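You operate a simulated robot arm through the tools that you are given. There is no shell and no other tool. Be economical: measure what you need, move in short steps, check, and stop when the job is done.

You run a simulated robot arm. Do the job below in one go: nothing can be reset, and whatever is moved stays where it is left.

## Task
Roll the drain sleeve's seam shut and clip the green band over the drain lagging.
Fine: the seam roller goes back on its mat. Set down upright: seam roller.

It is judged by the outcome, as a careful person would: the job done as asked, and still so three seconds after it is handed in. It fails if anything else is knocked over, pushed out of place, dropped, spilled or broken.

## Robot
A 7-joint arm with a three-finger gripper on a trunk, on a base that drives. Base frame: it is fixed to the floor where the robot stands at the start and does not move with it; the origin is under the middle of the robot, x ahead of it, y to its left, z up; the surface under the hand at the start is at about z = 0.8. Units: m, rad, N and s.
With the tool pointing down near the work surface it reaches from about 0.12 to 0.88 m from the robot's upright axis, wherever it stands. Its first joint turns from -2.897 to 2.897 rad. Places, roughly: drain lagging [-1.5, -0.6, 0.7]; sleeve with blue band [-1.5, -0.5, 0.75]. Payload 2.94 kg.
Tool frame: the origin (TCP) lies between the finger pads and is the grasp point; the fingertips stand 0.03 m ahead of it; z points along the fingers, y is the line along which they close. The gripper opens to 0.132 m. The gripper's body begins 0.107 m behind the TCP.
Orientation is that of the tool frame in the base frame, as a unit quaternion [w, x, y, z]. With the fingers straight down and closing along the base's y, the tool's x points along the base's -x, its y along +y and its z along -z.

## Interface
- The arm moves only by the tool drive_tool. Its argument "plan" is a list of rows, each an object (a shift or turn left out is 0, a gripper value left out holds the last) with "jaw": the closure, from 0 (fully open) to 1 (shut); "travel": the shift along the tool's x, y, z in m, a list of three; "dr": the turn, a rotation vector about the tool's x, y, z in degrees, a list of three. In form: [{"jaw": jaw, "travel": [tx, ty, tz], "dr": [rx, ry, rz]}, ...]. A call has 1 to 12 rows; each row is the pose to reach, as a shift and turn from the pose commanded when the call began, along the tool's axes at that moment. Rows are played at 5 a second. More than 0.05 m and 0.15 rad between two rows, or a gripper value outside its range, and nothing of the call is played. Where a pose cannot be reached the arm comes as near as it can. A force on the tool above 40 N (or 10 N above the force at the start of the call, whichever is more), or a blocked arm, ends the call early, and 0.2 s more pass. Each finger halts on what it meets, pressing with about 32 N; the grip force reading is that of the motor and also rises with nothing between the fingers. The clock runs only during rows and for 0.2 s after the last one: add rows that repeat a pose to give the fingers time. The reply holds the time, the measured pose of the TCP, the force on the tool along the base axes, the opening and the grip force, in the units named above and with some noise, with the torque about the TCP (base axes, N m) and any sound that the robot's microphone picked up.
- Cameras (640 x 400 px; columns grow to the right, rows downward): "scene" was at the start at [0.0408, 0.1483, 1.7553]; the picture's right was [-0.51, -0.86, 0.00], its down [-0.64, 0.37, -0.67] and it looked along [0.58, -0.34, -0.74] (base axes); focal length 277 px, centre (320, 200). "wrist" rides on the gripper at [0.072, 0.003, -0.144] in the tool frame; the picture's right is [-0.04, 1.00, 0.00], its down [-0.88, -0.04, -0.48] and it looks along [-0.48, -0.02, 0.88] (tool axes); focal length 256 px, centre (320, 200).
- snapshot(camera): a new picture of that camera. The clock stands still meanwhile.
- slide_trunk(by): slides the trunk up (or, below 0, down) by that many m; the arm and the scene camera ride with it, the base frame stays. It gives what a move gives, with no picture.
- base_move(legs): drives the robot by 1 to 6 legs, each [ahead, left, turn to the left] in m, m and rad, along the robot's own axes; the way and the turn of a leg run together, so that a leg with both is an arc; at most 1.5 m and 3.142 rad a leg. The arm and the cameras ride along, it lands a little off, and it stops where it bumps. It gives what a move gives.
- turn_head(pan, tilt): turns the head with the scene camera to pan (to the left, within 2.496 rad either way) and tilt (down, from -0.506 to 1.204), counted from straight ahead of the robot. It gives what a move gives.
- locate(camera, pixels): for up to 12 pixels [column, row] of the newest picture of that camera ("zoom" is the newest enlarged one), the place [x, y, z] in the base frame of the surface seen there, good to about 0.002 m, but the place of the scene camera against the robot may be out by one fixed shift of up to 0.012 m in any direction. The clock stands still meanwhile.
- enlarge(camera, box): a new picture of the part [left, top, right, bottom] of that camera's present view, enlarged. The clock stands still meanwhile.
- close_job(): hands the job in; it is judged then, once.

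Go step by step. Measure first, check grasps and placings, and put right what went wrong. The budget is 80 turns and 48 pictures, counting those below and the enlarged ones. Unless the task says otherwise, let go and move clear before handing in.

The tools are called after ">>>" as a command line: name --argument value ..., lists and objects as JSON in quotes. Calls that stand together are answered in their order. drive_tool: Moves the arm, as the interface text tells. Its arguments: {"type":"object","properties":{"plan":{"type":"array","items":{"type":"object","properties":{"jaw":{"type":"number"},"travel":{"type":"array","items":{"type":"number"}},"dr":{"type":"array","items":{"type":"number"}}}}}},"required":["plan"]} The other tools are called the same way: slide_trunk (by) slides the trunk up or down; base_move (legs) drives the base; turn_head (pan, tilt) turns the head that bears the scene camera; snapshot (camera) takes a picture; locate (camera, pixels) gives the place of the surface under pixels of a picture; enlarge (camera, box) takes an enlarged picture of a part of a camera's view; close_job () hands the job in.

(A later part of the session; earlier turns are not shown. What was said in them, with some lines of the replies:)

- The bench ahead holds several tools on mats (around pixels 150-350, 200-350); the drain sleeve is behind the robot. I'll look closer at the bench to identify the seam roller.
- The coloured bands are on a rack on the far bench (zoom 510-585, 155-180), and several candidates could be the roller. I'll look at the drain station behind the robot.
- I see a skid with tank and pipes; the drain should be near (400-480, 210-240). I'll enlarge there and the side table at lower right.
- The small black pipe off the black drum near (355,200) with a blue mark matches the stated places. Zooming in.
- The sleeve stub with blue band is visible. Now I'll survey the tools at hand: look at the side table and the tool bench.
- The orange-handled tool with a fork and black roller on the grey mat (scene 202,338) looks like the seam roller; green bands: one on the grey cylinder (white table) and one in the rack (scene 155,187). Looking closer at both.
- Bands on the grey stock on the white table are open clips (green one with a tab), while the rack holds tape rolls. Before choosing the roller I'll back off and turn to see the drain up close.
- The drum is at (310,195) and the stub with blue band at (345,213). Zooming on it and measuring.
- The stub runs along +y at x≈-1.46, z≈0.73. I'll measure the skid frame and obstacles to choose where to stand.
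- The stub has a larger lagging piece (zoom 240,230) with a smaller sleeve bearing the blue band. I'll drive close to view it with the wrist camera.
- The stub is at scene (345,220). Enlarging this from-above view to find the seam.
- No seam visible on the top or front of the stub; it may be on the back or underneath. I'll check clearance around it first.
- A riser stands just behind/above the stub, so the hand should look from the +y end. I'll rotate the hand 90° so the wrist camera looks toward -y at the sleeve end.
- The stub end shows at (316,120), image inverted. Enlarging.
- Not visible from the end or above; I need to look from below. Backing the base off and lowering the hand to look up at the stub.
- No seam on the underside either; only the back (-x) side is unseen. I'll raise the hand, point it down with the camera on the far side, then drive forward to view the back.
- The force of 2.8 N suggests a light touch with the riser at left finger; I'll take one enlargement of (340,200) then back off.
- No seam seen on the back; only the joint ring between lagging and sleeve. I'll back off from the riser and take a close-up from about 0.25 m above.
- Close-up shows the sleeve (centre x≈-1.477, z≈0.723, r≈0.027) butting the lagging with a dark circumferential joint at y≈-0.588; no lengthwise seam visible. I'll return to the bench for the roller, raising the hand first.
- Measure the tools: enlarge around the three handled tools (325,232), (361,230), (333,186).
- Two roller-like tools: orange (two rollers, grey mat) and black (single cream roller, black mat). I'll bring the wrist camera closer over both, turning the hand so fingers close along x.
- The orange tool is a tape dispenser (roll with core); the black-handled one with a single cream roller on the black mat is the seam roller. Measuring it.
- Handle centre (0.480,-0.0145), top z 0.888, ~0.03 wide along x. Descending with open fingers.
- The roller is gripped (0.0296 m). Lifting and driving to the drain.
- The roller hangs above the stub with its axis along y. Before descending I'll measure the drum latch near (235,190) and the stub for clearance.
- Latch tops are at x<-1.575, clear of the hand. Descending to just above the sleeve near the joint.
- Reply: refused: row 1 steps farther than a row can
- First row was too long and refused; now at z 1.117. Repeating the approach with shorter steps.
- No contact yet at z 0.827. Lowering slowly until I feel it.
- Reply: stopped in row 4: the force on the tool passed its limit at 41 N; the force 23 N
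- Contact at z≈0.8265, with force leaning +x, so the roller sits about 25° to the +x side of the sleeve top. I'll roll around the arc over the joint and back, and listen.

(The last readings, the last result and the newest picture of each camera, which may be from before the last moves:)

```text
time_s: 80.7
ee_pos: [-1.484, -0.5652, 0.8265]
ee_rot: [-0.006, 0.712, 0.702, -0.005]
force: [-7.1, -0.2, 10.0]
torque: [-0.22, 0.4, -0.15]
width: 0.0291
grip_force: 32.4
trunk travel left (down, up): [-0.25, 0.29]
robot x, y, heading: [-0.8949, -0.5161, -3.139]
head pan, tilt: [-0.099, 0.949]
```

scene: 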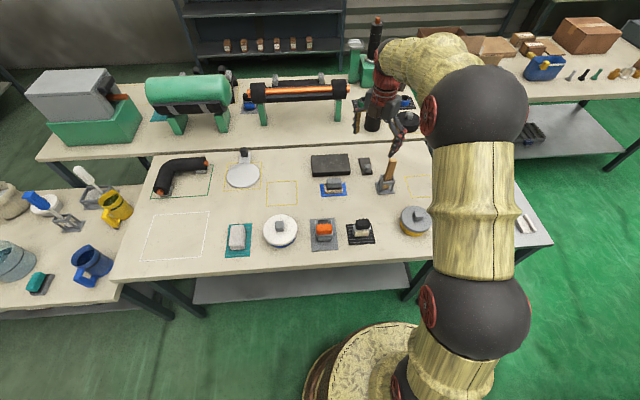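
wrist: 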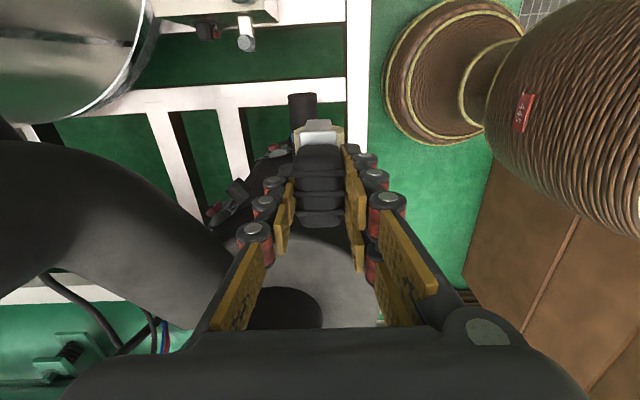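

No sound yet; the force sideways is drag. I'll shift to y=-0.585 so the roller spans the joint, and roll a wider arc from -x side to +x side.

>>> drive_tool --plan '[{"travel": [-0.01, 0, -0.01]}, {"travel": [-0.02, -0.012, -0.015]}, {"travel": [-0.02, -0.026, -0.012]}, {"travel": [-0.02, -0.026, 0]}, {"travel": [-0.02, -0.026, 0.006]}]'

>>> drive_tool --plan '[{"travel": [0, 0.0005, 0.0046]}, {"travel": [0, 0.006, 0.001]}, {"travel": [0, 0.0113, -0.0023]}, {"travel": [0, 0.0235, -0.0062]}, {"travel": [0, 0.032, -0.0069]}, {"travel": [0, 0.0405, -0.0062]}, {"travel": [0, 0.0527, -0.0023]}, {"travel": [0, 0.0635, 0.0046]}, {"travel": [0, 0.0721, 0.014]}, {"travel": [0, 0.078, 0.0253]}]'

```text
time_s: 81.9
ee_pos: [-1.5102, -0.5855, 0.8262]
ee_rot: [-0.006, 0.712, 0.702, -0.004]
force: [11.1, 2.7, 22.0]
torque: [0.28, -1.08, -0.06]
width: 0.0298
grip_force: 32.2
trunk travel left (down, up): [-0.25, 0.29]
robot x, y, heading: [-0.9005, -0.5162, -3.136]
head pan, tilt: [-0.099, 0.949]
stopped in row 5: the force on the tool passed its limit at 42 N (the readings are from after the stop); the commanded pose is now the measured one
```

```text
time_s: 82.3
ee_pos: [-1.5121, -0.5859, 0.8246]
ee_rot: [-0.008, 0.712, 0.703, -0.007]
force: [9.0, 2.0, 19.1]
torque: [0.21, -0.96, 0.05]
width: 0.0306
grip_force: 31.3
trunk travel left (down, up): [-0.25, 0.29]
robot x, y, heading: [-0.8962, -0.5195, -3.132]
head pan, tilt: [-0.099, 0.949]
stopped in row 2: the force on the tool passed its limit at 43 N (the readings are from after the stop); the commanded pose is now the measured one
```

Contact came earlier than modelled, so my estimate of the roller/sleeve alignment is off. I'll look at the contact.

>>> enlarge --camera "wrist" --box '[200, 60, 440, 230]'

```text
2.35 times, centred on (320, 145) of wrist
```

zoom: 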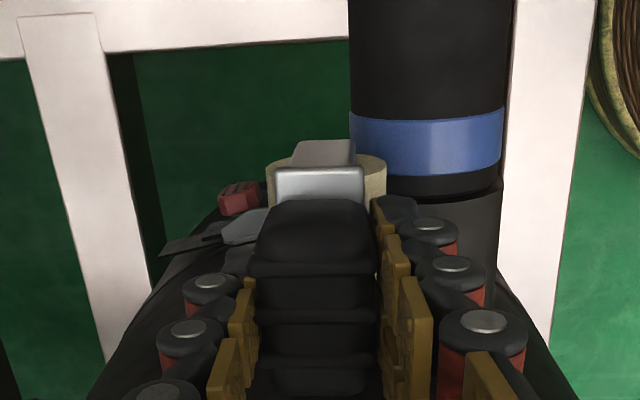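

The hand is on the -x flank: the sleeve's centre (zoom col ~425) lies to the right of the roller (col ~327). Measuring both.

>>> locate --camera "zoom" --pixels '[[358, 140], [430, 140], [495, 140], [430, 182], [485, 180], [425, 70], [470, 215], [280, 172], [380, 175], [320, 150], [320, 185], [440, 215]]'

```text
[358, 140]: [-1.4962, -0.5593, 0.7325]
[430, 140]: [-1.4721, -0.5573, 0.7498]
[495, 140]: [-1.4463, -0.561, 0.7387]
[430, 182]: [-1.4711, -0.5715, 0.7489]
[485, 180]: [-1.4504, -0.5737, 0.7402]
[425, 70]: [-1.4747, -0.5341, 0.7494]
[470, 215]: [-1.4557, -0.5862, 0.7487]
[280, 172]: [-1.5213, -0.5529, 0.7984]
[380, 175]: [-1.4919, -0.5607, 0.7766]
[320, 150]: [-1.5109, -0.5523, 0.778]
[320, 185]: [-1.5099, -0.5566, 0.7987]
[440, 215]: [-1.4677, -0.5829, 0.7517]
```

The roller (r≈0.02) was on the -x flank; the sleeve's axis is at x≈-1.4735, z≈0.722. Lifting and rolling again over the joint, from -25° across the top to +70°.

>>> drive_tool --plan '[{"travel": [0.003, 0.003, -0.012]}, {"travel": [0.003, 0.0175, -0.014]}, {"travel": [0.003, 0.0177, -0.005]}, {"travel": [0.003, 0.0177, 0.0007]}, {"travel": [0.003, 0.0258, -0.0022]}, {"travel": [0.003, 0.0343, -0.0037]}, {"travel": [0.003, 0.0429, -0.0037]}, {"travel": [0.003, 0.0514, -0.0022]}, {"travel": [0.003, 0.0595, 0.0007]}, {"travel": [0.003, 0.0704, 0.0077]}, {"travel": [0.003, 0.0791, 0.0172]}, {"travel": [0.003, 0.0851, 0.0287]}]'

```text
time_s: 84.4
ee_pos: [-1.4592, -0.5826, 0.825]
ee_rot: [-0.014, 0.712, 0.702, -0.014]
force: [3.9, 2.3, 12.3]
torque: [0.2, -0.46, 0.0]
width: 0.029
grip_force: 32.1
trunk travel left (down, up): [-0.25, 0.29]
robot x, y, heading: [-0.9002, -0.5178, -3.138]
head pan, tilt: [-0.099, 0.949]
stopped in row 10: the force on the tool passed its limit at 48 N (the readings are from after the stop); the commanded pose is now the measured one
```

It rolled across the top over the joint; the roller body blocks further round. In the last zoom I noticed a shading line along the blue band top (col 437), so I'll lift and look closely at the sleeve's top.

>>> drive_tool --plan '[{"travel": [0, -0.005, -0.02]}, {"travel": [0, -0.015, -0.05]}, {"travel": [0, -0.015, -0.07]}, {"travel": [0, -0.015, -0.07]}]'

>>> enlarge --camera "wrist" --box '[270, 50, 390, 130]'

```text
time_s: 85.4
ee_pos: [-1.4724, -0.5833, 0.8943]
ee_rot: [-0.013, 0.711, 0.702, -0.014]
force: [1.0, 1.0, -1.6]
torque: [0.01, 0.02, -0.03]
width: 0.0291
grip_force: 31.3
trunk travel left (down, up): [-0.25, 0.29]
robot x, y, heading: [-0.9001, -0.5185, -3.135]
head pan, tilt: [-0.099, 0.949]
```

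```text
5.00 times, centred on (330, 90) of wrist
```

zoom: 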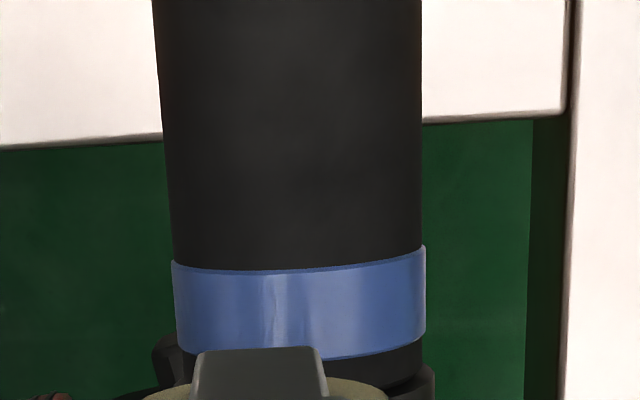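

Top is smooth, so the only seam is the joint ring. I'll move the hand aside (+x) to see whether the joint changed.

>>> drive_tool --plan '[{"travel": [0.01, 0.04, -0.01]}, {"travel": [0.02, 0.08, -0.02]}, {"travel": [0.04, 0.115, -0.03]}, {"travel": [0.04, 0.115, -0.03]}]'

>>> enlarge --camera "wrist" --box '[140, 70, 280, 230]'

```text
time_s: 86.4
ee_pos: [-1.3525, -0.5427, 0.9189]
ee_rot: [-0.014, 0.712, 0.702, -0.015]
force: [0.3, -0.4, -2.1]
torque: [-0.02, 0.02, -0.01]
width: 0.0288
grip_force: 32.1
trunk travel left (down, up): [-0.25, 0.29]
robot x, y, heading: [-0.8983, -0.5164, -3.141]
head pan, tilt: [-0.099, 0.949]
```

```text
2.50 times, centred on (210, 150) of wrist
```

zoom: 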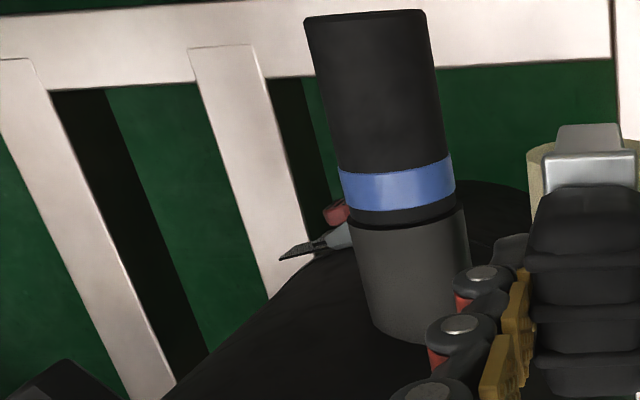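

>>> locate --camera "zoom" --pixels '[[368, 24], [392, 172], [398, 205], [400, 215], [402, 219], [404, 224], [406, 229], [408, 234], [420, 320]]'

```text
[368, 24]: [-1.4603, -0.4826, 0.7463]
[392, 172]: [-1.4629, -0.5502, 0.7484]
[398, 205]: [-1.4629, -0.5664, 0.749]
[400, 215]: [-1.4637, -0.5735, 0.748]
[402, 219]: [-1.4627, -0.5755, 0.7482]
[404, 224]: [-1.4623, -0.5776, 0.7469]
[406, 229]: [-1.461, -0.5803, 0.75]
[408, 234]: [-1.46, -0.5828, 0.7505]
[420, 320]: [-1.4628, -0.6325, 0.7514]
```

The joint sits at y≈-0.579. I'll do more rolling passes centred on it, moderately pressed, after straightening the small tilt.

>>> drive_tool --plan '[{"travel": [-0.01, -0.04, 0], "dr": [-1, 0, 0]}, {"travel": [-0.02, -0.085, 0], "dr": [-2.35, 0, 0]}, {"travel": [-0.036, -0.124, 0.01], "dr": [-2.35, 0, 0]}, {"travel": [-0.036, -0.124, 0.04], "dr": [-2.35, 0, 0]}, {"travel": [-0.036, -0.124, 0.07], "dr": [-2.35, 0, 0]}, {"travel": [-0.036, -0.124, 0.07], "dr": [-2.35, 0, 0]}]'

```text
time_s: 87.8
ee_pos: [-1.482, -0.5788, 0.8545]
ee_rot: [0.002, 0.712, 0.702, 0.0]
force: [-0.7, 0.6, -2.4]
torque: [-0.02, -0.03, 0.02]
width: 0.029
grip_force: 32.2
trunk travel left (down, up): [-0.25, 0.29]
robot x, y, heading: [-0.8987, -0.521, -3.144]
head pan, tilt: [-0.099, 0.949]
```

>>> drive_tool --plan '[{"travel": [0, 0.0085, 0.015]}, {"travel": [0, 0.0085, 0.024]}, {"travel": [0, 0.0085, 0.0275]}, {"travel": [0, -0.002, 0.0275]}, {"travel": [0, -0.01, 0.029]}, {"travel": [0, -0.002, 0.0275]}, {"travel": [0, 0.0085, 0.0275]}, {"travel": [0, 0.018, 0.0275]}, {"travel": [0, 0.027, 0.029]}, {"travel": [0, 0.018, 0.0275]}, {"travel": [0, 0.0085, 0.0275]}, {"travel": [0, 0.0085, 0.0275]}]'

```text
time_s: 90.4
ee_pos: [-1.4758, -0.5813, 0.8279]
ee_rot: [0.001, 0.712, 0.702, 0.0]
force: [0.0, 0.5, -2.3]
torque: [0.05, -0.01, -0.04]
width: 0.029
grip_force: 32.2
trunk travel left (down, up): [-0.25, 0.29]
robot x, y, heading: [-0.8984, -0.5202, -3.138]
head pan, tilt: [-0.099, 0.949]
```

No contact at 0.828 (the handle has likely shifted slightly in the grip). Pressing a little deeper, then rolling.

>>> drive_tool --plan '[{"travel": [0, 0, 0.002]}, {"travel": [0, 0, 0.004]}, {"travel": [0, 0, 0.005]}, {"travel": [0, 0, 0.005]}]'

```text
time_s: 91.4
ee_pos: [-1.4747, -0.5794, 0.8245]
ee_rot: [0.0, 0.712, 0.702, -0.001]
force: [5.0, -0.5, 25.8]
torque: [-0.05, -0.44, 0.01]
width: 0.029
grip_force: 31.8
trunk travel left (down, up): [-0.25, 0.29]
robot x, y, heading: [-0.8991, -0.5185, -3.142]
head pan, tilt: [-0.099, 0.949]
```

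Now pressing ~28 N. Rolling back and forth across the joint.

>>> drive_tool --plan '[{"travel": [0, 0.006, 0.0002]}, {"travel": [0, 0.012, 0.001]}, {"travel": [0, 0.018, 0.002]}, {"travel": [0, 0.009, 0.0005]}, {"travel": [0, 0, -0.0005]}, {"travel": [0, -0.009, 0.0]}, {"travel": [0, -0.018, 0.002]}, {"travel": [0, -0.009, 0.0]}, {"travel": [0, 0, -0.0005]}, {"travel": [0, 0.009, 0.0005]}, {"travel": [0, 0.018, 0.002]}, {"travel": [0, 0.009, 0.0005]}]'

```text
time_s: 92.4
ee_pos: [-1.4629, -0.5802, 0.8245]
ee_rot: [-0.002, 0.712, 0.702, -0.002]
force: [2.2, 1.4, 9.5]
torque: [0.04, -0.35, 0.01]
width: 0.029
grip_force: 32.0
trunk travel left (down, up): [-0.25, 0.29]
robot x, y, heading: [-0.8988, -0.5182, -3.135]
head pan, tilt: [-0.099, 0.949]
stopped in row 4: the force on the tool passed its limit at 42 N (the readings are from after the stop); the commanded pose is now the measured one
```

Force peaked when I followed the arc down; the contact seems flatter than modelled. Rolling at constant height with the present ~12 N.

>>> drive_tool --plan '[{"travel": [0, -0.006, 0]}, {"travel": [0, -0.012, 0]}, {"travel": [0, -0.018, 0]}, {"travel": [0, -0.024, 0]}, {"travel": [0, -0.03, 0]}, {"travel": [0, -0.024, 0]}, {"travel": [0, -0.018, 0]}, {"travel": [0, -0.012, 0]}, {"travel": [0, -0.006, 0]}, {"travel": [0, 0, 0]}, {"travel": [0, 0.006, 0]}, {"travel": [0, 0.012, 0]}]'

```text
time_s: 95.0
ee_pos: [-1.4517, -0.5795, 0.8249]
ee_rot: [0.0, 0.712, 0.703, -0.001]
force: [0.1, 0.3, -0.1]
torque: [0.0, -0.06, -0.01]
width: 0.0291
grip_force: 32.3
trunk travel left (down, up): [-0.25, 0.29]
robot x, y, heading: [-0.8981, -0.5182, -3.141]
head pan, tilt: [-0.099, 0.949]
```

Passes completed with steady contact. As a careful extra I'll also roll lengthwise along the sleeve: lift and turn the roller 90°.

>>> drive_tool --plan '[{"travel": [0.01, 0, -0.03]}, {"travel": [0.03, -0.005, -0.06], "dr": [0, 0, 8]}, {"travel": [0.05, -0.01, -0.06], "dr": [0, 0, 16]}, {"travel": [0.06, -0.015, -0.06], "dr": [0, 0, 24]}, {"travel": [0.07, -0.02, -0.06], "dr": [0, 0, 32]}, {"travel": [0.08, -0.022, -0.06], "dr": [0, 0, 40]}, {"travel": [0.08, -0.022, -0.06], "dr": [0, 0, 48]}, {"travel": [0.08, -0.022, -0.06], "dr": [0, 0, 56]}, {"travel": [0.08, -0.022, -0.06], "dr": [0, 0, 64]}, {"travel": [0.08, -0.022, -0.06], "dr": [0, 0, 72]}, {"travel": [0.08, -0.022, -0.06], "dr": [0, 0, 80]}, {"travel": [0.08, -0.022, -0.06], "dr": [0, 0, 88]}]'

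>>> drive_tool --plan '[{"travel": [0, 0, 0.02]}, {"travel": [0, 0, 0.04]}, {"travel": [0, 0, 0.056]}, {"travel": [0, 0, 0.06]}, {"travel": [0, 0, 0.062]}, {"travel": [0, 0, 0.062]}]'

```text
time_s: 97.6
ee_pos: [-1.4726, -0.4991, 0.8847]
ee_rot: [0.001, 1.0, 0.009, -0.003]
force: [-0.1, 0.0, -1.4]
torque: [0.0, 0.0, 0.01]
width: 0.0289
grip_force: 32.0
trunk travel left (down, up): [-0.25, 0.29]
robot x, y, heading: [-0.9004, -0.5167, -3.139]
head pan, tilt: [-0.099, 0.949]
```

```text
time_s: 99.0
ee_pos: [-1.4726, -0.4994, 0.8224]
ee_rot: [0.002, 1.0, 0.011, -0.002]
force: [2.4, -0.8, 9.9]
torque: [0.01, -0.32, 0.02]
width: 0.0294
grip_force: 32.3
trunk travel left (down, up): [-0.25, 0.29]
robot x, y, heading: [-0.9005, -0.518, -3.135]
head pan, tilt: [-0.099, 0.949]
```

Contact at ~12 N. Rolling lengthwise toward the joint and back.

>>> drive_tool --plan '[{"travel": [0, 0.01, 0]}, {"travel": [0, 0.02, 0]}, {"travel": [0, 0.03, 0]}, {"travel": [0, 0.04, 0]}, {"travel": [0, 0.05, 0]}, {"travel": [0, 0.057, 0]}, {"travel": [0, 0.045, 0]}, {"travel": [0, 0.03, 0]}, {"travel": [0, 0.015, 0]}, {"travel": [0, 0, 0]}, {"travel": [0, -0.008, 0]}]'

```text
time_s: 101.4
ee_pos: [-1.4736, -0.4928, 0.8214]
ee_rot: [0.001, 1.0, 0.011, -0.002]
force: [1.0, 0.1, -2.0]
torque: [0.04, 0.03, 0.01]
width: 0.0293
grip_force: 31.4
trunk travel left (down, up): [-0.25, 0.29]
robot x, y, heading: [-0.8983, -0.5201, -3.14]
head pan, tilt: [-0.099, 0.949]
```

Contact faded by the end. Pressing slightly deeper and repeating.

>>> drive_tool --plan '[{"travel": [0, 0, 0.002]}, {"travel": [0, 0, 0.003]}, {"travel": [0, 0.01, 0.003]}, {"travel": [0, 0.02, 0.003]}, {"travel": [0, 0.03, 0.003]}, {"travel": [0, 0.04, 0.003]}, {"travel": [0, 0.05, 0.003]}, {"travel": [0, 0.06, 0.003]}, {"travel": [0, 0.065, 0.003]}]'

>>> drive_tool --plan '[{"travel": [0, -0.01, 0]}, {"travel": [0, -0.02, 0]}, {"travel": [0, -0.03, 0]}, {"travel": [0, -0.04, 0]}, {"travel": [0, -0.05, 0]}, {"travel": [0, -0.06, 0]}, {"travel": [0, -0.07, 0]}]'

```text
time_s: 103.4
ee_pos: [-1.4705, -0.5579, 0.819]
ee_rot: [0.001, 1.0, 0.01, -0.002]
force: [0.0, 6.1, 7.0]
torque: [0.32, -0.04, -0.01]
width: 0.0287
grip_force: 32.3
trunk travel left (down, up): [-0.25, 0.29]
robot x, y, heading: [-0.9008, -0.5196, -3.139]
head pan, tilt: [-0.099, 0.949]
```

```text
time_s: 105.0
ee_pos: [-1.4734, -0.4855, 0.8186]
ee_rot: [0.001, 1.0, 0.01, -0.002]
force: [0.1, -0.1, 0.8]
torque: [0.03, -0.03, -0.01]
width: 0.0287
grip_force: 32.0
trunk travel left (down, up): [-0.25, 0.29]
robot x, y, heading: [-0.8979, -0.5171, -3.138]
head pan, tilt: [-0.099, 0.949]
```

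Lengthwise passes done. The handle has slid up in the grip by some 8 mm. Lifting clear and checking both the sleeve and the roller.

>>> drive_tool --plan '[{"travel": [0.02, -0.02, -0.04]}, {"travel": [0.04, -0.04, -0.08]}, {"travel": [0.05, -0.06, -0.12]}, {"travel": [0.06, -0.08, -0.16]}, {"travel": [0.06, -0.08, -0.2]}, {"travel": [0.06, -0.08, -0.24]}, {"travel": [0.06, -0.08, -0.28]}, {"travel": [0.06, -0.08, -0.31]}]'

>>> snapshot --camera "wrist"

```text
time_s: 106.8
ee_pos: [-1.4117, -0.4067, 1.1269]
ee_rot: [0.001, 1.0, 0.01, -0.002]
force: [0.5, -0.5, -2.3]
torque: [-0.03, 0.03, 0.01]
width: 0.0291
grip_force: 32.5
trunk travel left (down, up): [-0.25, 0.29]
robot x, y, heading: [-0.8985, -0.5223, -3.136]
head pan, tilt: [-0.099, 0.949]
```

```text
9 pictures are left
```

wrist: 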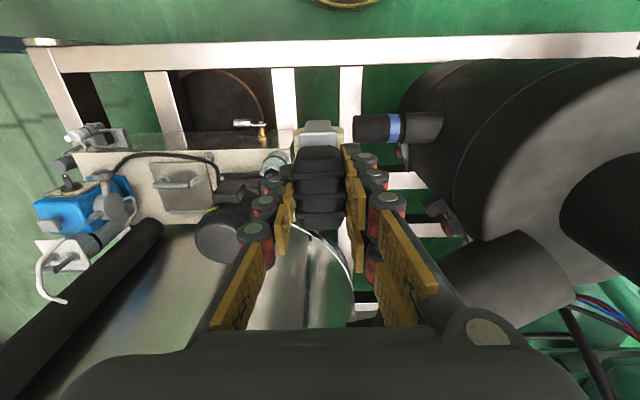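

Sleeve looks intact and the roller hangs straight. Turning the hand back and driving to the bench to return the roller.

>>> drive_tool --plan '[{"dr": [0, 0, -8]}, {"dr": [0, 0, -16]}, {"dr": [0, 0, -24]}, {"dr": [0, 0, -32]}, {"dr": [0, 0, -40]}, {"dr": [0, 0, -48]}, {"dr": [0, 0, -56]}, {"dr": [0, 0, -64]}, {"dr": [0, 0, -72]}, {"dr": [0, 0, -80]}, {"dr": [0, 0, -88]}]'

>>> base_move --legs '[[-0.5, 0, 0], [0, 0, -3.13], [0.34, 0.52, 0]]'

```text
time_s: 109.2
ee_pos: [-1.4139, -0.4062, 1.1277]
ee_rot: [0.0, 0.712, 0.702, -0.002]
force: [-1.0, -0.1, -1.6]
torque: [-0.03, 0.01, -0.02]
width: 0.029
grip_force: 31.6
trunk travel left (down, up): [-0.25, 0.29]
robot x, y, heading: [-0.9005, -0.5215, -3.136]
head pan, tilt: [-0.099, 0.949]
```

```text
time_s: 122.5
ee_pos: [0.4228, -0.0442, 1.128]
ee_rot: [-0.002, 0.725, -0.689, 0.001]
force: [0.5, -0.5, -2.0]
torque: [0.01, 0.0, -0.02]
width: 0.0289
grip_force: 32.1
trunk travel left (down, up): [-0.25, 0.29]
robot x, y, heading: [-0.094, 0.0371, 0.064]
head pan, tilt: [-0.099, 0.949]
```

Rotating 2.7° and moving over the mat position (0.4805,-0.015), then verifying with a picture.

>>> drive_tool --plan '[{"travel": [-0.013, -0.03, 0.02], "dr": [0, 0, 2.7]}, {"travel": [-0.026, -0.059, 0.05], "dr": [0, 0, 2.7]}, {"travel": [-0.026, -0.059, 0.095], "dr": [0, 0, 2.7]}, {"travel": [-0.026, -0.059, 0.14], "dr": [0, 0, 2.7]}, {"travel": [-0.026, -0.059, 0.18], "dr": [0, 0, 2.7]}, {"travel": [-0.026, -0.059, 0.2], "dr": [0, 0, 2.7]}, {"travel": [-0.026, -0.059, 0.2], "dr": [0, 0, 2.7]}]'

>>> snapshot --camera "wrist"

```text
time_s: 124.1
ee_pos: [0.4821, -0.0158, 0.9274]
ee_rot: [-0.002, 0.708, -0.706, 0.0]
force: [0.3, -0.2, -1.5]
torque: [0.0, 0.0, 0.02]
width: 0.029
grip_force: 32.3
trunk travel left (down, up): [-0.25, 0.29]
robot x, y, heading: [-0.0947, 0.0386, 0.068]
head pan, tilt: [-0.099, 0.949]
```

```text
8 pictures are left
```

wrist: 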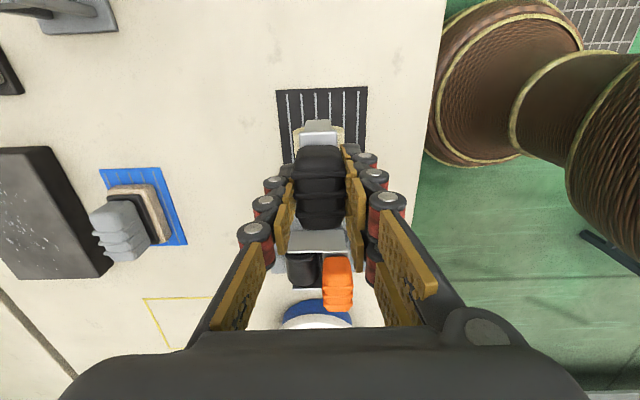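

The roller is centred over its mat (mat cols 277-367). Lowering until contact.

>>> drive_tool --plan '[{"travel": [0, 0, 0.02]}, {"travel": [0, 0, 0.038]}, {"travel": [0, 0, 0.044]}, {"travel": [0, 0, 0.048]}, {"travel": [0, 0, 0.05]}]'

```text
time_s: 125.3
ee_pos: [0.4827, -0.0148, 0.8787]
ee_rot: [-0.002, 0.708, -0.706, 0.001]
force: [0.5, 0.3, -1.5]
torque: [0.03, 0.03, 0.0]
width: 0.0292
grip_force: 32.2
trunk travel left (down, up): [-0.25, 0.29]
robot x, y, heading: [-0.0962, 0.0333, 0.071]
head pan, tilt: [-0.099, 0.949]
```

>>> drive_tool --plan '[{"travel": [0, 0, 0.002]}, {"travel": [0, 0, 0.004]}, {"travel": [0, 0, 0.005]}, {"travel": [0, 0, 0.005]}]'

```text
time_s: 126.4
ee_pos: [0.4831, -0.0154, 0.8772]
ee_rot: [-0.004, 0.709, -0.705, 0.003]
force: [-10.1, 1.1, 18.1]
torque: [0.03, 0.62, -0.02]
width: 0.0291
grip_force: 31.9
trunk travel left (down, up): [-0.25, 0.29]
robot x, y, heading: [-0.0916, 0.0353, 0.067]
head pan, tilt: [-0.099, 0.949]
stopped in row 4: the force on the tool passed its limit at 41 N (the readings are from after the stop); the commanded pose is now the measured one
```

On the mat. Easing off slightly, releasing, and rising.

>>> drive_tool --plan '[{"travel": [0, 0, -0.0015]}, {"travel": [0, 0, -0.0015], "jaw": 0.6}, {"travel": [0, 0, -0.0015], "jaw": 0.4}, {"travel": [0, 0, -0.0015], "jaw": 0.3}, {"travel": [0, 0, -0.0015], "jaw": 0.3}, {"travel": [0, 0, -0.0015], "jaw": 0.3}, {"travel": [0, 0, -0.04], "jaw": 0.3}, {"travel": [0, 0, -0.09], "jaw": 0}, {"travel": [0, 0, -0.14], "jaw": 0}, {"travel": [0, 0, -0.18], "jaw": 0}]'

>>> turn_head --pan -0.75 --tilt 0.85

>>> snapshot --camera "wrist"

```text
time_s: 128.6
ee_pos: [0.4822, -0.0143, 1.056]
ee_rot: [-0.004, 0.709, -0.706, 0.003]
force: [-0.3, 0.1, 0.3]
torque: [-0.05, -0.03, -0.02]
width: 0.1319
grip_force: 0.0
trunk travel left (down, up): [-0.25, 0.29]
robot x, y, heading: [-0.0971, 0.0326, 0.072]
head pan, tilt: [-0.099, 0.949]
```

```text
time_s: 129.6
ee_pos: [0.4829, -0.0133, 1.0556]
ee_rot: [-0.004, 0.709, -0.706, 0.003]
force: [0.6, 0.6, -0.5]
torque: [0.01, 0.01, 0.0]
width: 0.1319
grip_force: 0.1
trunk travel left (down, up): [-0.25, 0.29]
robot x, y, heading: [-0.0991, 0.0355, 0.071]
head pan, tilt: [-0.75, 0.85]
```

```text
7 pictures are left
```

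wrist: 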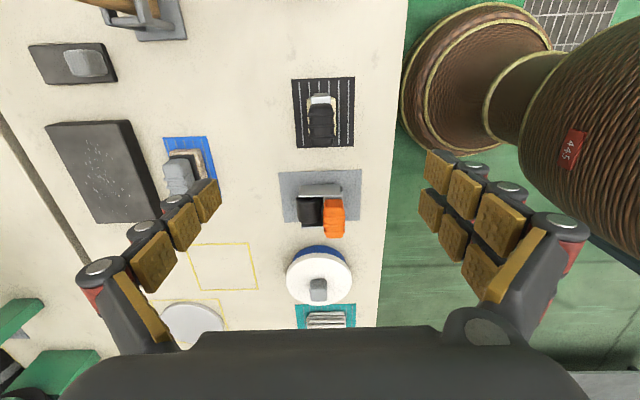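

The roller is back upright on its mat (wrist 320,115). Next: the green band on the grey stock on the white table, near (0.68,-0.51). Raising the hand and driving sideways to it.

>>> drive_tool --plan '[{"travel": [0, 0, -0.04]}, {"travel": [0, 0, -0.08]}, {"travel": [0, 0, -0.11]}]'

>>> base_move --legs '[[0.0, -0.42, -0.07], [0.09, 0, 0]]'

>>> snapshot --camera "wrist"

```text
time_s: 130.4
ee_pos: [0.4827, -0.0135, 1.1682]
ee_rot: [-0.004, 0.708, -0.706, 0.003]
force: [0.5, 0.4, 0.1]
torque: [0.02, -0.01, 0.0]
width: 0.132
grip_force: 0.1
trunk travel left (down, up): [-0.25, 0.29]
robot x, y, heading: [-0.0952, 0.0356, 0.075]
head pan, tilt: [-0.75, 0.85]
```

```text
time_s: 133.7
ee_pos: [0.5799, -0.4782, 1.1667]
ee_rot: [0.003, -0.682, 0.731, -0.002]
force: [1.2, -1.0, -0.7]
torque: [-0.03, 0.07, -0.03]
width: 0.1321
grip_force: 0.0
trunk travel left (down, up): [-0.25, 0.29]
robot x, y, heading: [0.0056, -0.3854, -0.003]
head pan, tilt: [-0.75, 0.85]
```

```text
6 pictures are left
```

wrist: 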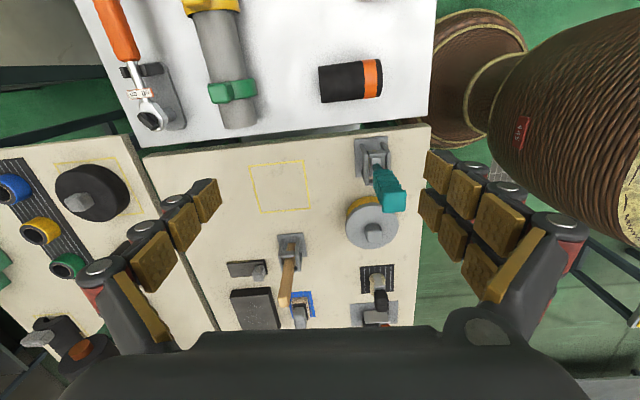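

The green band with its tab is at (232,92) on the grey stock. Measuring.

>>> locate --camera "wrist" --pixels '[[232, 88], [221, 90], [244, 86], [214, 92], [252, 90], [232, 100], [218, 55], [236, 115], [205, 60], [240, 55], [270, 100], [155, 115]]'

>>> enlarge --camera "wrist" --box '[185, 55, 285, 130]'

```text
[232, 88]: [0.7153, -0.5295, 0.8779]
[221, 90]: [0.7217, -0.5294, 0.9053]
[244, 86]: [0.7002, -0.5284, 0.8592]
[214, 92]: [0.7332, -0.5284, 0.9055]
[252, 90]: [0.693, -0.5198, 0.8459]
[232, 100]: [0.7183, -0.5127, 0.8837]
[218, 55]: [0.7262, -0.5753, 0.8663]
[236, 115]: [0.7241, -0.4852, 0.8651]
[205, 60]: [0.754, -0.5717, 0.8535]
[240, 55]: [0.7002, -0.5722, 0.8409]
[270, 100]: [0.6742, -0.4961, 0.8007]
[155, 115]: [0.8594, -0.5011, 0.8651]
```

```text
5.33 times, centred on (235, 92) of wrist
```

zoom: 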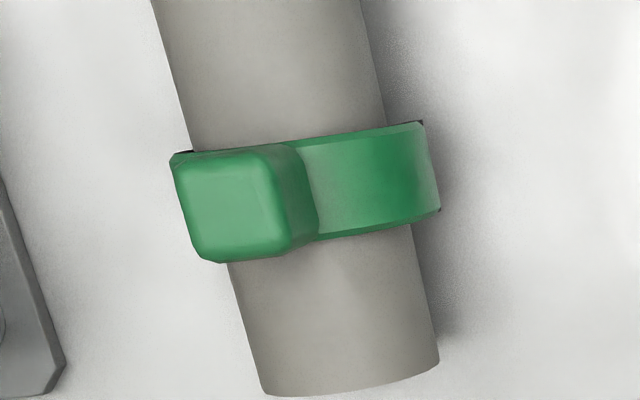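

>>> locate --camera "zoom" --pixels '[[190, 170], [265, 160], [205, 245], [275, 235], [230, 205], [290, 190], [310, 200], [360, 180], [430, 165], [360, 135], [360, 225], [320, 320]]'

```text
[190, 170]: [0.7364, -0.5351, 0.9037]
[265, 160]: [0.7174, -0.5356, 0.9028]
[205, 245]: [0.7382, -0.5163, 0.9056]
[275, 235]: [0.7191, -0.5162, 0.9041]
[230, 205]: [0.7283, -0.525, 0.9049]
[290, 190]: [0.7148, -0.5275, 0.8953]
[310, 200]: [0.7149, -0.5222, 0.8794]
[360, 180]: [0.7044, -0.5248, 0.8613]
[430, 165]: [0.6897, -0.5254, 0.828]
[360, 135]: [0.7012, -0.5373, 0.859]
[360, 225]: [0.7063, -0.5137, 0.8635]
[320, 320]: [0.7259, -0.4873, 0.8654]
```

Tab: top centre (0.7275,-0.5255,0.905), 0.026 wide along x; band top 0.879; stock radius ≈0.027 axis along y. Approaching to grip the tab along x.

>>> drive_tool --plan '[{"travel": [0.01, -0.045, 0.01], "dr": [0, 0, -4]}, {"travel": [0.02, -0.09, 0.02], "dr": [0, 0, -4]}, {"travel": [0.03, -0.13, 0.04], "dr": [0, 0, -4]}, {"travel": [0.0369, -0.1505, 0.075], "dr": [0, 0, -4]}, {"travel": [0.0369, -0.1505, 0.12], "dr": [0, 0, -4]}, {"travel": [0.0369, -0.1505, 0.165], "dr": [0, 0, -4]}, {"travel": [0.0369, -0.1505, 0.21], "dr": [0, 0, -4]}, {"travel": [0.0369, -0.1505, 0.24], "dr": [0, 0, -4]}, {"travel": [0.0369, -0.1505, 0.2547], "dr": [0, 0, -4]}, {"travel": [0.0369, -0.1505, 0.2547], "dr": [0, 0, -4]}]'

```text
time_s: 135.9
ee_pos: [0.7289, -0.5267, 0.9136]
ee_rot: [-0.003, 0.707, -0.707, 0.002]
force: [-0.6, -0.3, -0.8]
torque: [-0.02, -0.01, 0.01]
width: 0.132
grip_force: 0.1
trunk travel left (down, up): [-0.25, 0.29]
robot x, y, heading: [0.0081, -0.3846, -0.012]
head pan, tilt: [-0.75, 0.85]
```

Well aligned over the tab. Lowering 2 mm and closing.

>>> drive_tool --plan '[{"travel": [0, 0, 0.002], "jaw": 0.5}, {"travel": [0, 0, 0.002], "jaw": 1}, {"travel": [0, 0, 0.002], "jaw": 1}, {"travel": [0, 0, 0.002], "jaw": 1}, {"travel": [0, 0, 0.002], "jaw": 1}, {"travel": [0, 0, 0.002], "jaw": 1}, {"travel": [0, 0, 0.002], "jaw": 1}, {"travel": [0, 0, 0.002], "jaw": 1}, {"travel": [0, 0, 0.002], "jaw": 1}]'

>>> drive_tool --plan '[{"travel": [0, 0, -0.003]}, {"travel": [0, 0, -0.007]}, {"travel": [0, 0, -0.012]}, {"travel": [0, 0, -0.02]}, {"travel": [0, 0, -0.03]}]'

```text
time_s: 137.9
ee_pos: [0.7281, -0.5253, 0.9111]
ee_rot: [0.004, -0.707, 0.708, -0.002]
force: [-0.5, -1.4, 0.1]
torque: [0.0, 0.02, 0.02]
width: 0.0289
grip_force: 31.2
trunk travel left (down, up): [-0.25, 0.29]
robot x, y, heading: [0.0074, -0.3872, -0.0]
head pan, tilt: [-0.75, 0.85]
```

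```text
time_s: 139.1
ee_pos: [0.7303, -0.5272, 0.9404]
ee_rot: [-0.004, 0.707, -0.707, 0.002]
force: [0.6, -0.9, -0.4]
torque: [0.0, -0.02, -0.03]
width: 0.0288
grip_force: 31.9
trunk travel left (down, up): [-0.25, 0.29]
robot x, y, heading: [0.0037, -0.389, -0.003]
head pan, tilt: [-0.75, 0.85]
```

The band came off the stock and is held (0.0288 m). Lifting and driving to the drain.

>>> drive_tool --plan '[{"travel": [0, 0, -0.04]}, {"travel": [0, 0, -0.08]}, {"travel": [0, 0, -0.12]}, {"travel": [0, 0, -0.16]}, {"travel": [0, 0, -0.2]}, {"travel": [0, 0, -0.2]}]'

>>> base_move --legs '[[-0.4, 0, 0], [0, 0, 3.14], [0.36, 0.235, 0]]'

>>> snapshot --camera "wrist"

```text
time_s: 140.5
ee_pos: [0.727, -0.5263, 1.1415]
ee_rot: [-0.003, 0.707, -0.707, 0.002]
force: [-0.1, -0.2, -0.6]
torque: [-0.02, -0.01, 0.0]
width: 0.0287
grip_force: 32.3
trunk travel left (down, up): [-0.25, 0.29]
robot x, y, heading: [0.0041, -0.3852, -0.004]
head pan, tilt: [-0.75, 0.85]
```

```text
time_s: 152.5
ee_pos: [-1.4796, -0.4645, 1.1424]
ee_rot: [-0.002, 0.71, 0.704, -0.004]
force: [0.6, -0.9, 0.0]
torque: [0.0, -0.04, 0.0]
width: 0.029
grip_force: 32.4
trunk travel left (down, up): [-0.25, 0.29]
robot x, y, heading: [-0.7594, -0.6131, 3.127]
head pan, tilt: [-0.75, 0.85]
```

```text
4 pictures are left
```

wrist: 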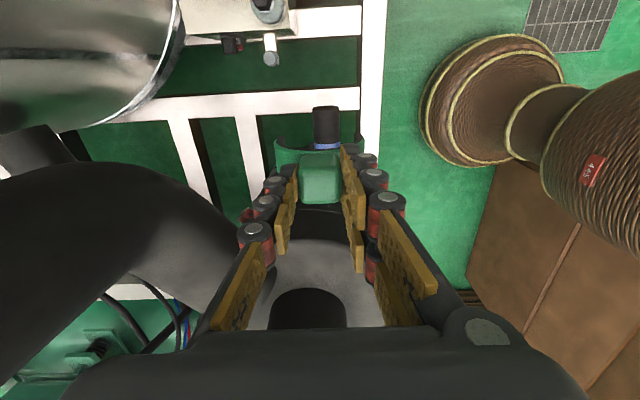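

The band is held with its opening down (green at 320,165), and the sleeve end is visible at (325,115). Re-measuring the sleeve and band in this frame.

>>> locate --camera "wrist" --pixels '[[325, 112], [325, 130], [316, 120], [336, 120], [325, 146], [280, 160], [357, 150], [320, 160], [320, 190], [278, 150], [362, 145]]'

```text
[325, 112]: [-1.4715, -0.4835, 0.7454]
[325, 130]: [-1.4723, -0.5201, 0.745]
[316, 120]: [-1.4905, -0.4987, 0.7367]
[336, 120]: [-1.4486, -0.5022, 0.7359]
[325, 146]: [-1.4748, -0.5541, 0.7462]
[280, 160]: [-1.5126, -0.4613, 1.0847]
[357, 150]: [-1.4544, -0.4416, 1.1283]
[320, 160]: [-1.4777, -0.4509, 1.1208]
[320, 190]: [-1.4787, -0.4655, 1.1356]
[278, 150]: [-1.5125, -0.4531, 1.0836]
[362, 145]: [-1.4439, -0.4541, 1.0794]
```

Sleeve axis x≈-1.4715, band centred under TCP. Moving over the lagging at y=-0.598 and lowering until just above it.

>>> drive_tool --plan '[{"travel": [-0.045, 0.004, 0]}, {"travel": [-0.09, 0.008, 0.01]}, {"travel": [-0.1335, 0.008, 0.03]}, {"travel": [-0.1335, 0.008, 0.075]}, {"travel": [-0.1335, 0.008, 0.12]}, {"travel": [-0.1335, 0.008, 0.165]}, {"travel": [-0.1335, 0.008, 0.21]}, {"travel": [-0.1335, 0.008, 0.25]}, {"travel": [-0.1335, 0.008, 0.28]}, {"travel": [-0.1335, 0.008, 0.295]}, {"travel": [-0.1335, 0.008, 0.295]}]'

```text
time_s: 154.9
ee_pos: [-1.4758, -0.5977, 0.8464]
ee_rot: [-0.003, 0.71, 0.704, -0.004]
force: [-0.4, 0.1, -0.4]
torque: [0.01, 0.04, -0.03]
width: 0.0286
grip_force: 32.2
trunk travel left (down, up): [-0.25, 0.29]
robot x, y, heading: [-0.7581, -0.609, 3.126]
head pan, tilt: [-0.75, 0.85]
```

Free so far. Correcting x by +4 mm and pressing down.

>>> drive_tool --plan '[{"travel": [0, 0.004, 0.0]}, {"travel": [0, 0.004, 0.01]}, {"travel": [0, 0.004, 0.018]}, {"travel": [0, 0.004, 0.025]}, {"travel": [0, 0.004, 0.032]}, {"travel": [0, 0.004, 0.039]}, {"travel": [0, 0.004, 0.045]}, {"travel": [0, 0.004, 0.05]}, {"travel": [0, 0.004, 0.05]}]'

```text
time_s: 156.9
ee_pos: [-1.4705, -0.5984, 0.7973]
ee_rot: [-0.002, 0.71, 0.704, -0.004]
force: [1.1, 4.1, 4.2]
torque: [-0.36, -0.35, -0.12]
width: 0.0287
grip_force: 32.0
trunk travel left (down, up): [-0.25, 0.29]
robot x, y, heading: [-0.7542, -0.6087, 3.128]
head pan, tilt: [-0.75, 0.85]
```

A light +y force hints the hand body touches the drum. Shifting 4 mm to +y and pressing a little more, listening for a click.

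>>> drive_tool --plan '[{"travel": [0.004, 0, 0]}, {"travel": [0.004, 0, 0.003]}, {"travel": [0.004, 0, 0.005]}, {"travel": [0.004, 0, 0.006]}, {"travel": [0.004, 0, 0.006]}]'

```text
time_s: 158.1
ee_pos: [-1.47, -0.594, 0.7911]
ee_rot: [-0.003, 0.71, 0.704, -0.004]
force: [5.7, -13.4, 21.3]
torque: [-0.41, -0.2, 0.08]
width: 0.0285
grip_force: 31.9
trunk travel left (down, up): [-0.25, 0.29]
robot x, y, heading: [-0.7609, -0.612, 3.135]
head pan, tilt: [-0.75, 0.85]
```

Now 21 N at z 0.791, about the seated height. One firmer push to be sure it snaps on.

>>> drive_tool --plan '[{"travel": [-0.001, 0, 0.001]}, {"travel": [-0.001, 0, 0.002]}, {"travel": [-0.001, 0, 0.003]}, {"travel": [-0.001, 0, 0.004]}, {"travel": [-0.001, 0, 0.004]}]'

>>> enlarge --camera "wrist" --box '[220, 40, 420, 220]'

```text
time_s: 159.3
ee_pos: [-1.4709, -0.5945, 0.7884]
ee_rot: [-0.004, 0.711, 0.704, -0.004]
force: [3.4, 1.4, 25.1]
torque: [0.15, -0.11, 0.08]
width: 0.0289
grip_force: 32.6
trunk travel left (down, up): [-0.25, 0.29]
robot x, y, heading: [-0.7555, -0.6075, 3.128]
head pan, tilt: [-0.75, 0.85]
```

```text
2.22 times, centred on (320, 130) of wrist
```

zoom: 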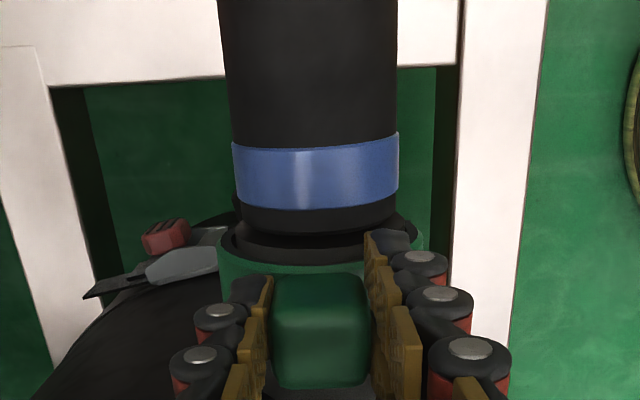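

The band encircles the lagging symmetrically (green at cols 218-422). Releasing with a small opening and lifting straight up.

>>> drive_tool --plan '[{"travel": [0, 0, -0.002]}, {"travel": [0, 0, -0.002], "jaw": 0.7}, {"travel": [0, 0, -0.002], "jaw": 0.65}, {"travel": [0, 0, -0.002], "jaw": 0.65}, {"travel": [0, 0, -0.002], "jaw": 0.65}, {"travel": [0.002, 0, -0.02], "jaw": 0.65}, {"travel": [0.004, 0, -0.06], "jaw": 0.65}, {"travel": [0.006, 0, -0.1], "jaw": 0.65}, {"travel": [0.006, 0, -0.14], "jaw": 0.65}, {"travel": [0.03, 0.03, -0.17], "jaw": 0.65}, {"travel": [0.05, 0.06, -0.2], "jaw": 0.65}]'

>>> enlarge --camera "wrist" --box '[220, 70, 380, 220]'

```text
time_s: 161.7
ee_pos: [-1.409, -0.5457, 0.9875]
ee_rot: [-0.003, 0.71, 0.704, -0.003]
force: [1.4, 0.0, 0.0]
torque: [0.01, 0.03, 0.01]
width: 0.0465
grip_force: 0.1
trunk travel left (down, up): [-0.25, 0.29]
robot x, y, heading: [-0.7594, -0.6102, 3.13]
head pan, tilt: [-0.75, 0.85]
```

```text
2.67 times, centred on (300, 145) of wrist
```

zoom: 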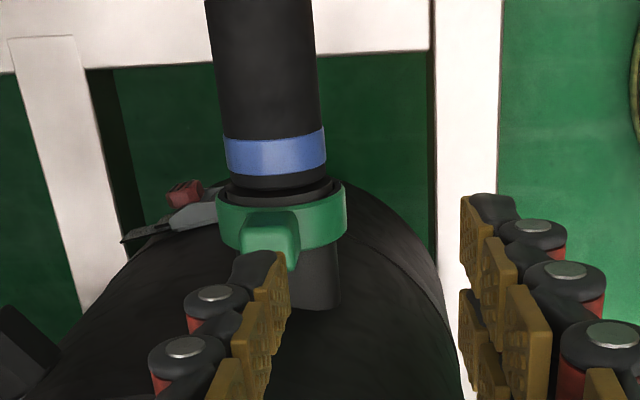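

The band sits on the lagging with tab up. Measuring its seat.

>>> locate --camera "zoom" --pixels '[[270, 235], [320, 215], [225, 225], [343, 210], [285, 186], [310, 190], [275, 150], [275, 175], [315, 285], [285, 205], [320, 244]]'

```text
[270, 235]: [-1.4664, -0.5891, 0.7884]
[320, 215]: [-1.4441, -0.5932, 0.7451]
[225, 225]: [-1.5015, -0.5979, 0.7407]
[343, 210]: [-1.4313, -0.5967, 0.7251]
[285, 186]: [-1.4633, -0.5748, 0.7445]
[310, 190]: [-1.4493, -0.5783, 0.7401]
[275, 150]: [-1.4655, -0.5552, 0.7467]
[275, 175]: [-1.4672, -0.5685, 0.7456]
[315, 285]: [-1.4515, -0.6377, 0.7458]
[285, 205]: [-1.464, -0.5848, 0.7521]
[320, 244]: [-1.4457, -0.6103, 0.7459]
```

The tab top stands 0.040 m above the lagging, same as on its stock (0.039), so it is fully seated. Moving the hand and base clear.

>>> drive_tool --plan '[{"travel": [0.03, 0.03, -0.03]}, {"travel": [0.04, 0.06, -0.07]}, {"travel": [0.04, 0.08, -0.11]}, {"travel": [0.04, 0.08, -0.14]}]'

>>> base_move --legs '[[-0.3, 0, 0]]'

>>> turn_head --pan 0.05 --tilt 0.7

>>> snapshot --camera "scene"

```text
refused: row 1 steps farther than a row can; nothing moved
```

```text
time_s: 163.4
ee_pos: [-1.1843, -0.5012, 0.9888]
ee_rot: [-0.004, 0.72, 0.694, -0.003]
force: [0.1, -0.2, 0.6]
torque: [0.04, 0.01, -0.03]
width: 0.0463
grip_force: 0.1
trunk travel left (down, up): [-0.25, 0.29]
robot x, y, heading: [-0.5356, -0.5828, 3.098]
head pan, tilt: [-0.75, 0.85]
stopped in leg 1: the robot was blocked; the commanded pose is now the measured one
```

```text
time_s: 164.6
ee_pos: [-1.1861, -0.5019, 0.9872]
ee_rot: [-0.003, 0.72, 0.694, -0.003]
force: [-0.3, 0.0, -0.8]
torque: [0.01, 0.03, 0.02]
width: 0.0462
grip_force: 0.0
trunk travel left (down, up): [-0.25, 0.29]
robot x, y, heading: [-0.5358, -0.5836, 3.1]
head pan, tilt: [0.051, 0.7]
```

```text
1 pictures are left
```

scene: 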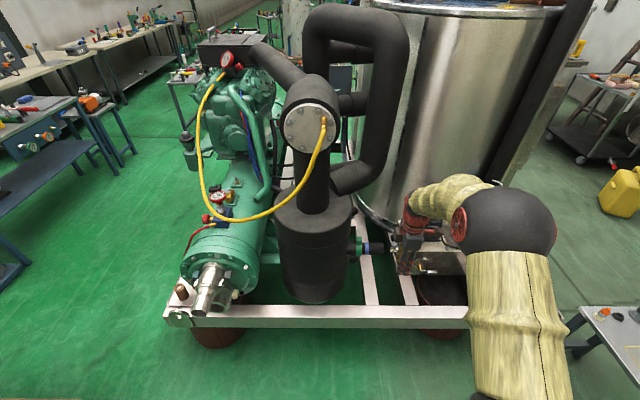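

The band shows in place (355,245). The base bumped something while backing; I'll ease forward and look behind-left at what it was.

>>> base_move --legs '[[0.08, 0, 0]]'

>>> turn_head --pan 2.45 --tilt 0.85

>>> snapshot --camera "scene"

```text
time_s: 165.7
ee_pos: [-1.2683, -0.4991, 0.987]
ee_rot: [-0.003, 0.719, 0.695, -0.003]
force: [-1.1, 0.5, -0.6]
torque: [0.01, -0.04, 0.03]
width: 0.0459
grip_force: 0.0
trunk travel left (down, up): [-0.25, 0.29]
robot x, y, heading: [-0.6179, -0.5819, 3.104]
head pan, tilt: [0.051, 0.7]
```

```text
time_s: 167.8
ee_pos: [-1.2673, -0.5007, 0.9889]
ee_rot: [-0.003, 0.719, 0.695, -0.004]
force: [-0.9, -0.6, 0.3]
torque: [0.02, 0.01, 0.02]
width: 0.0467
grip_force: 0.1
trunk travel left (down, up): [-0.25, 0.29]
robot x, y, heading: [-0.62, -0.582, 3.103]
head pan, tilt: [2.45, 0.85]
```

```text
0 pictures are left
```

scene: 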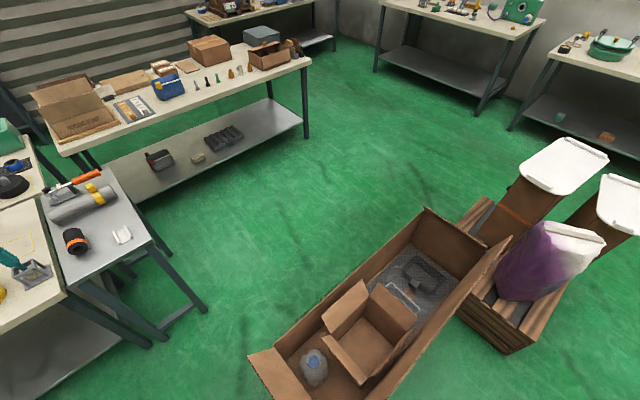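

The big carton stands upright with its contents in it, and everything else in view looks in place. The hand is clear of the drain, so I'm handing in.

>>> close_job

```text
The job is handed in.
```

I handed the job in with the green band clipped on the drain lagging and the seam roller upright on its mat, but I could not confirm that the seam is shut.

- **Seam:** I saw no lengthwise seam on the sleeve from any angle I could view, so I treated the joint between sleeve and lagging as the seam. I rolled the roller back and forth across the top of that joint and along the sleeve. The joint looked much the same afterwards, and no sound confirmed it had closed.
- **Green band:** It sits over the lagging beside the joint, tab up. It is seated about as deep as it was on its stock (tab 0.040 m above the surface, against 0.039 m there). I felt and heard no snap.
- **Bump:** While backing away at the end, the base was blocked by something behind it, most likely the large carton. The carton is upright with its contents inside, but I cannot rule out that it shifted slightly.
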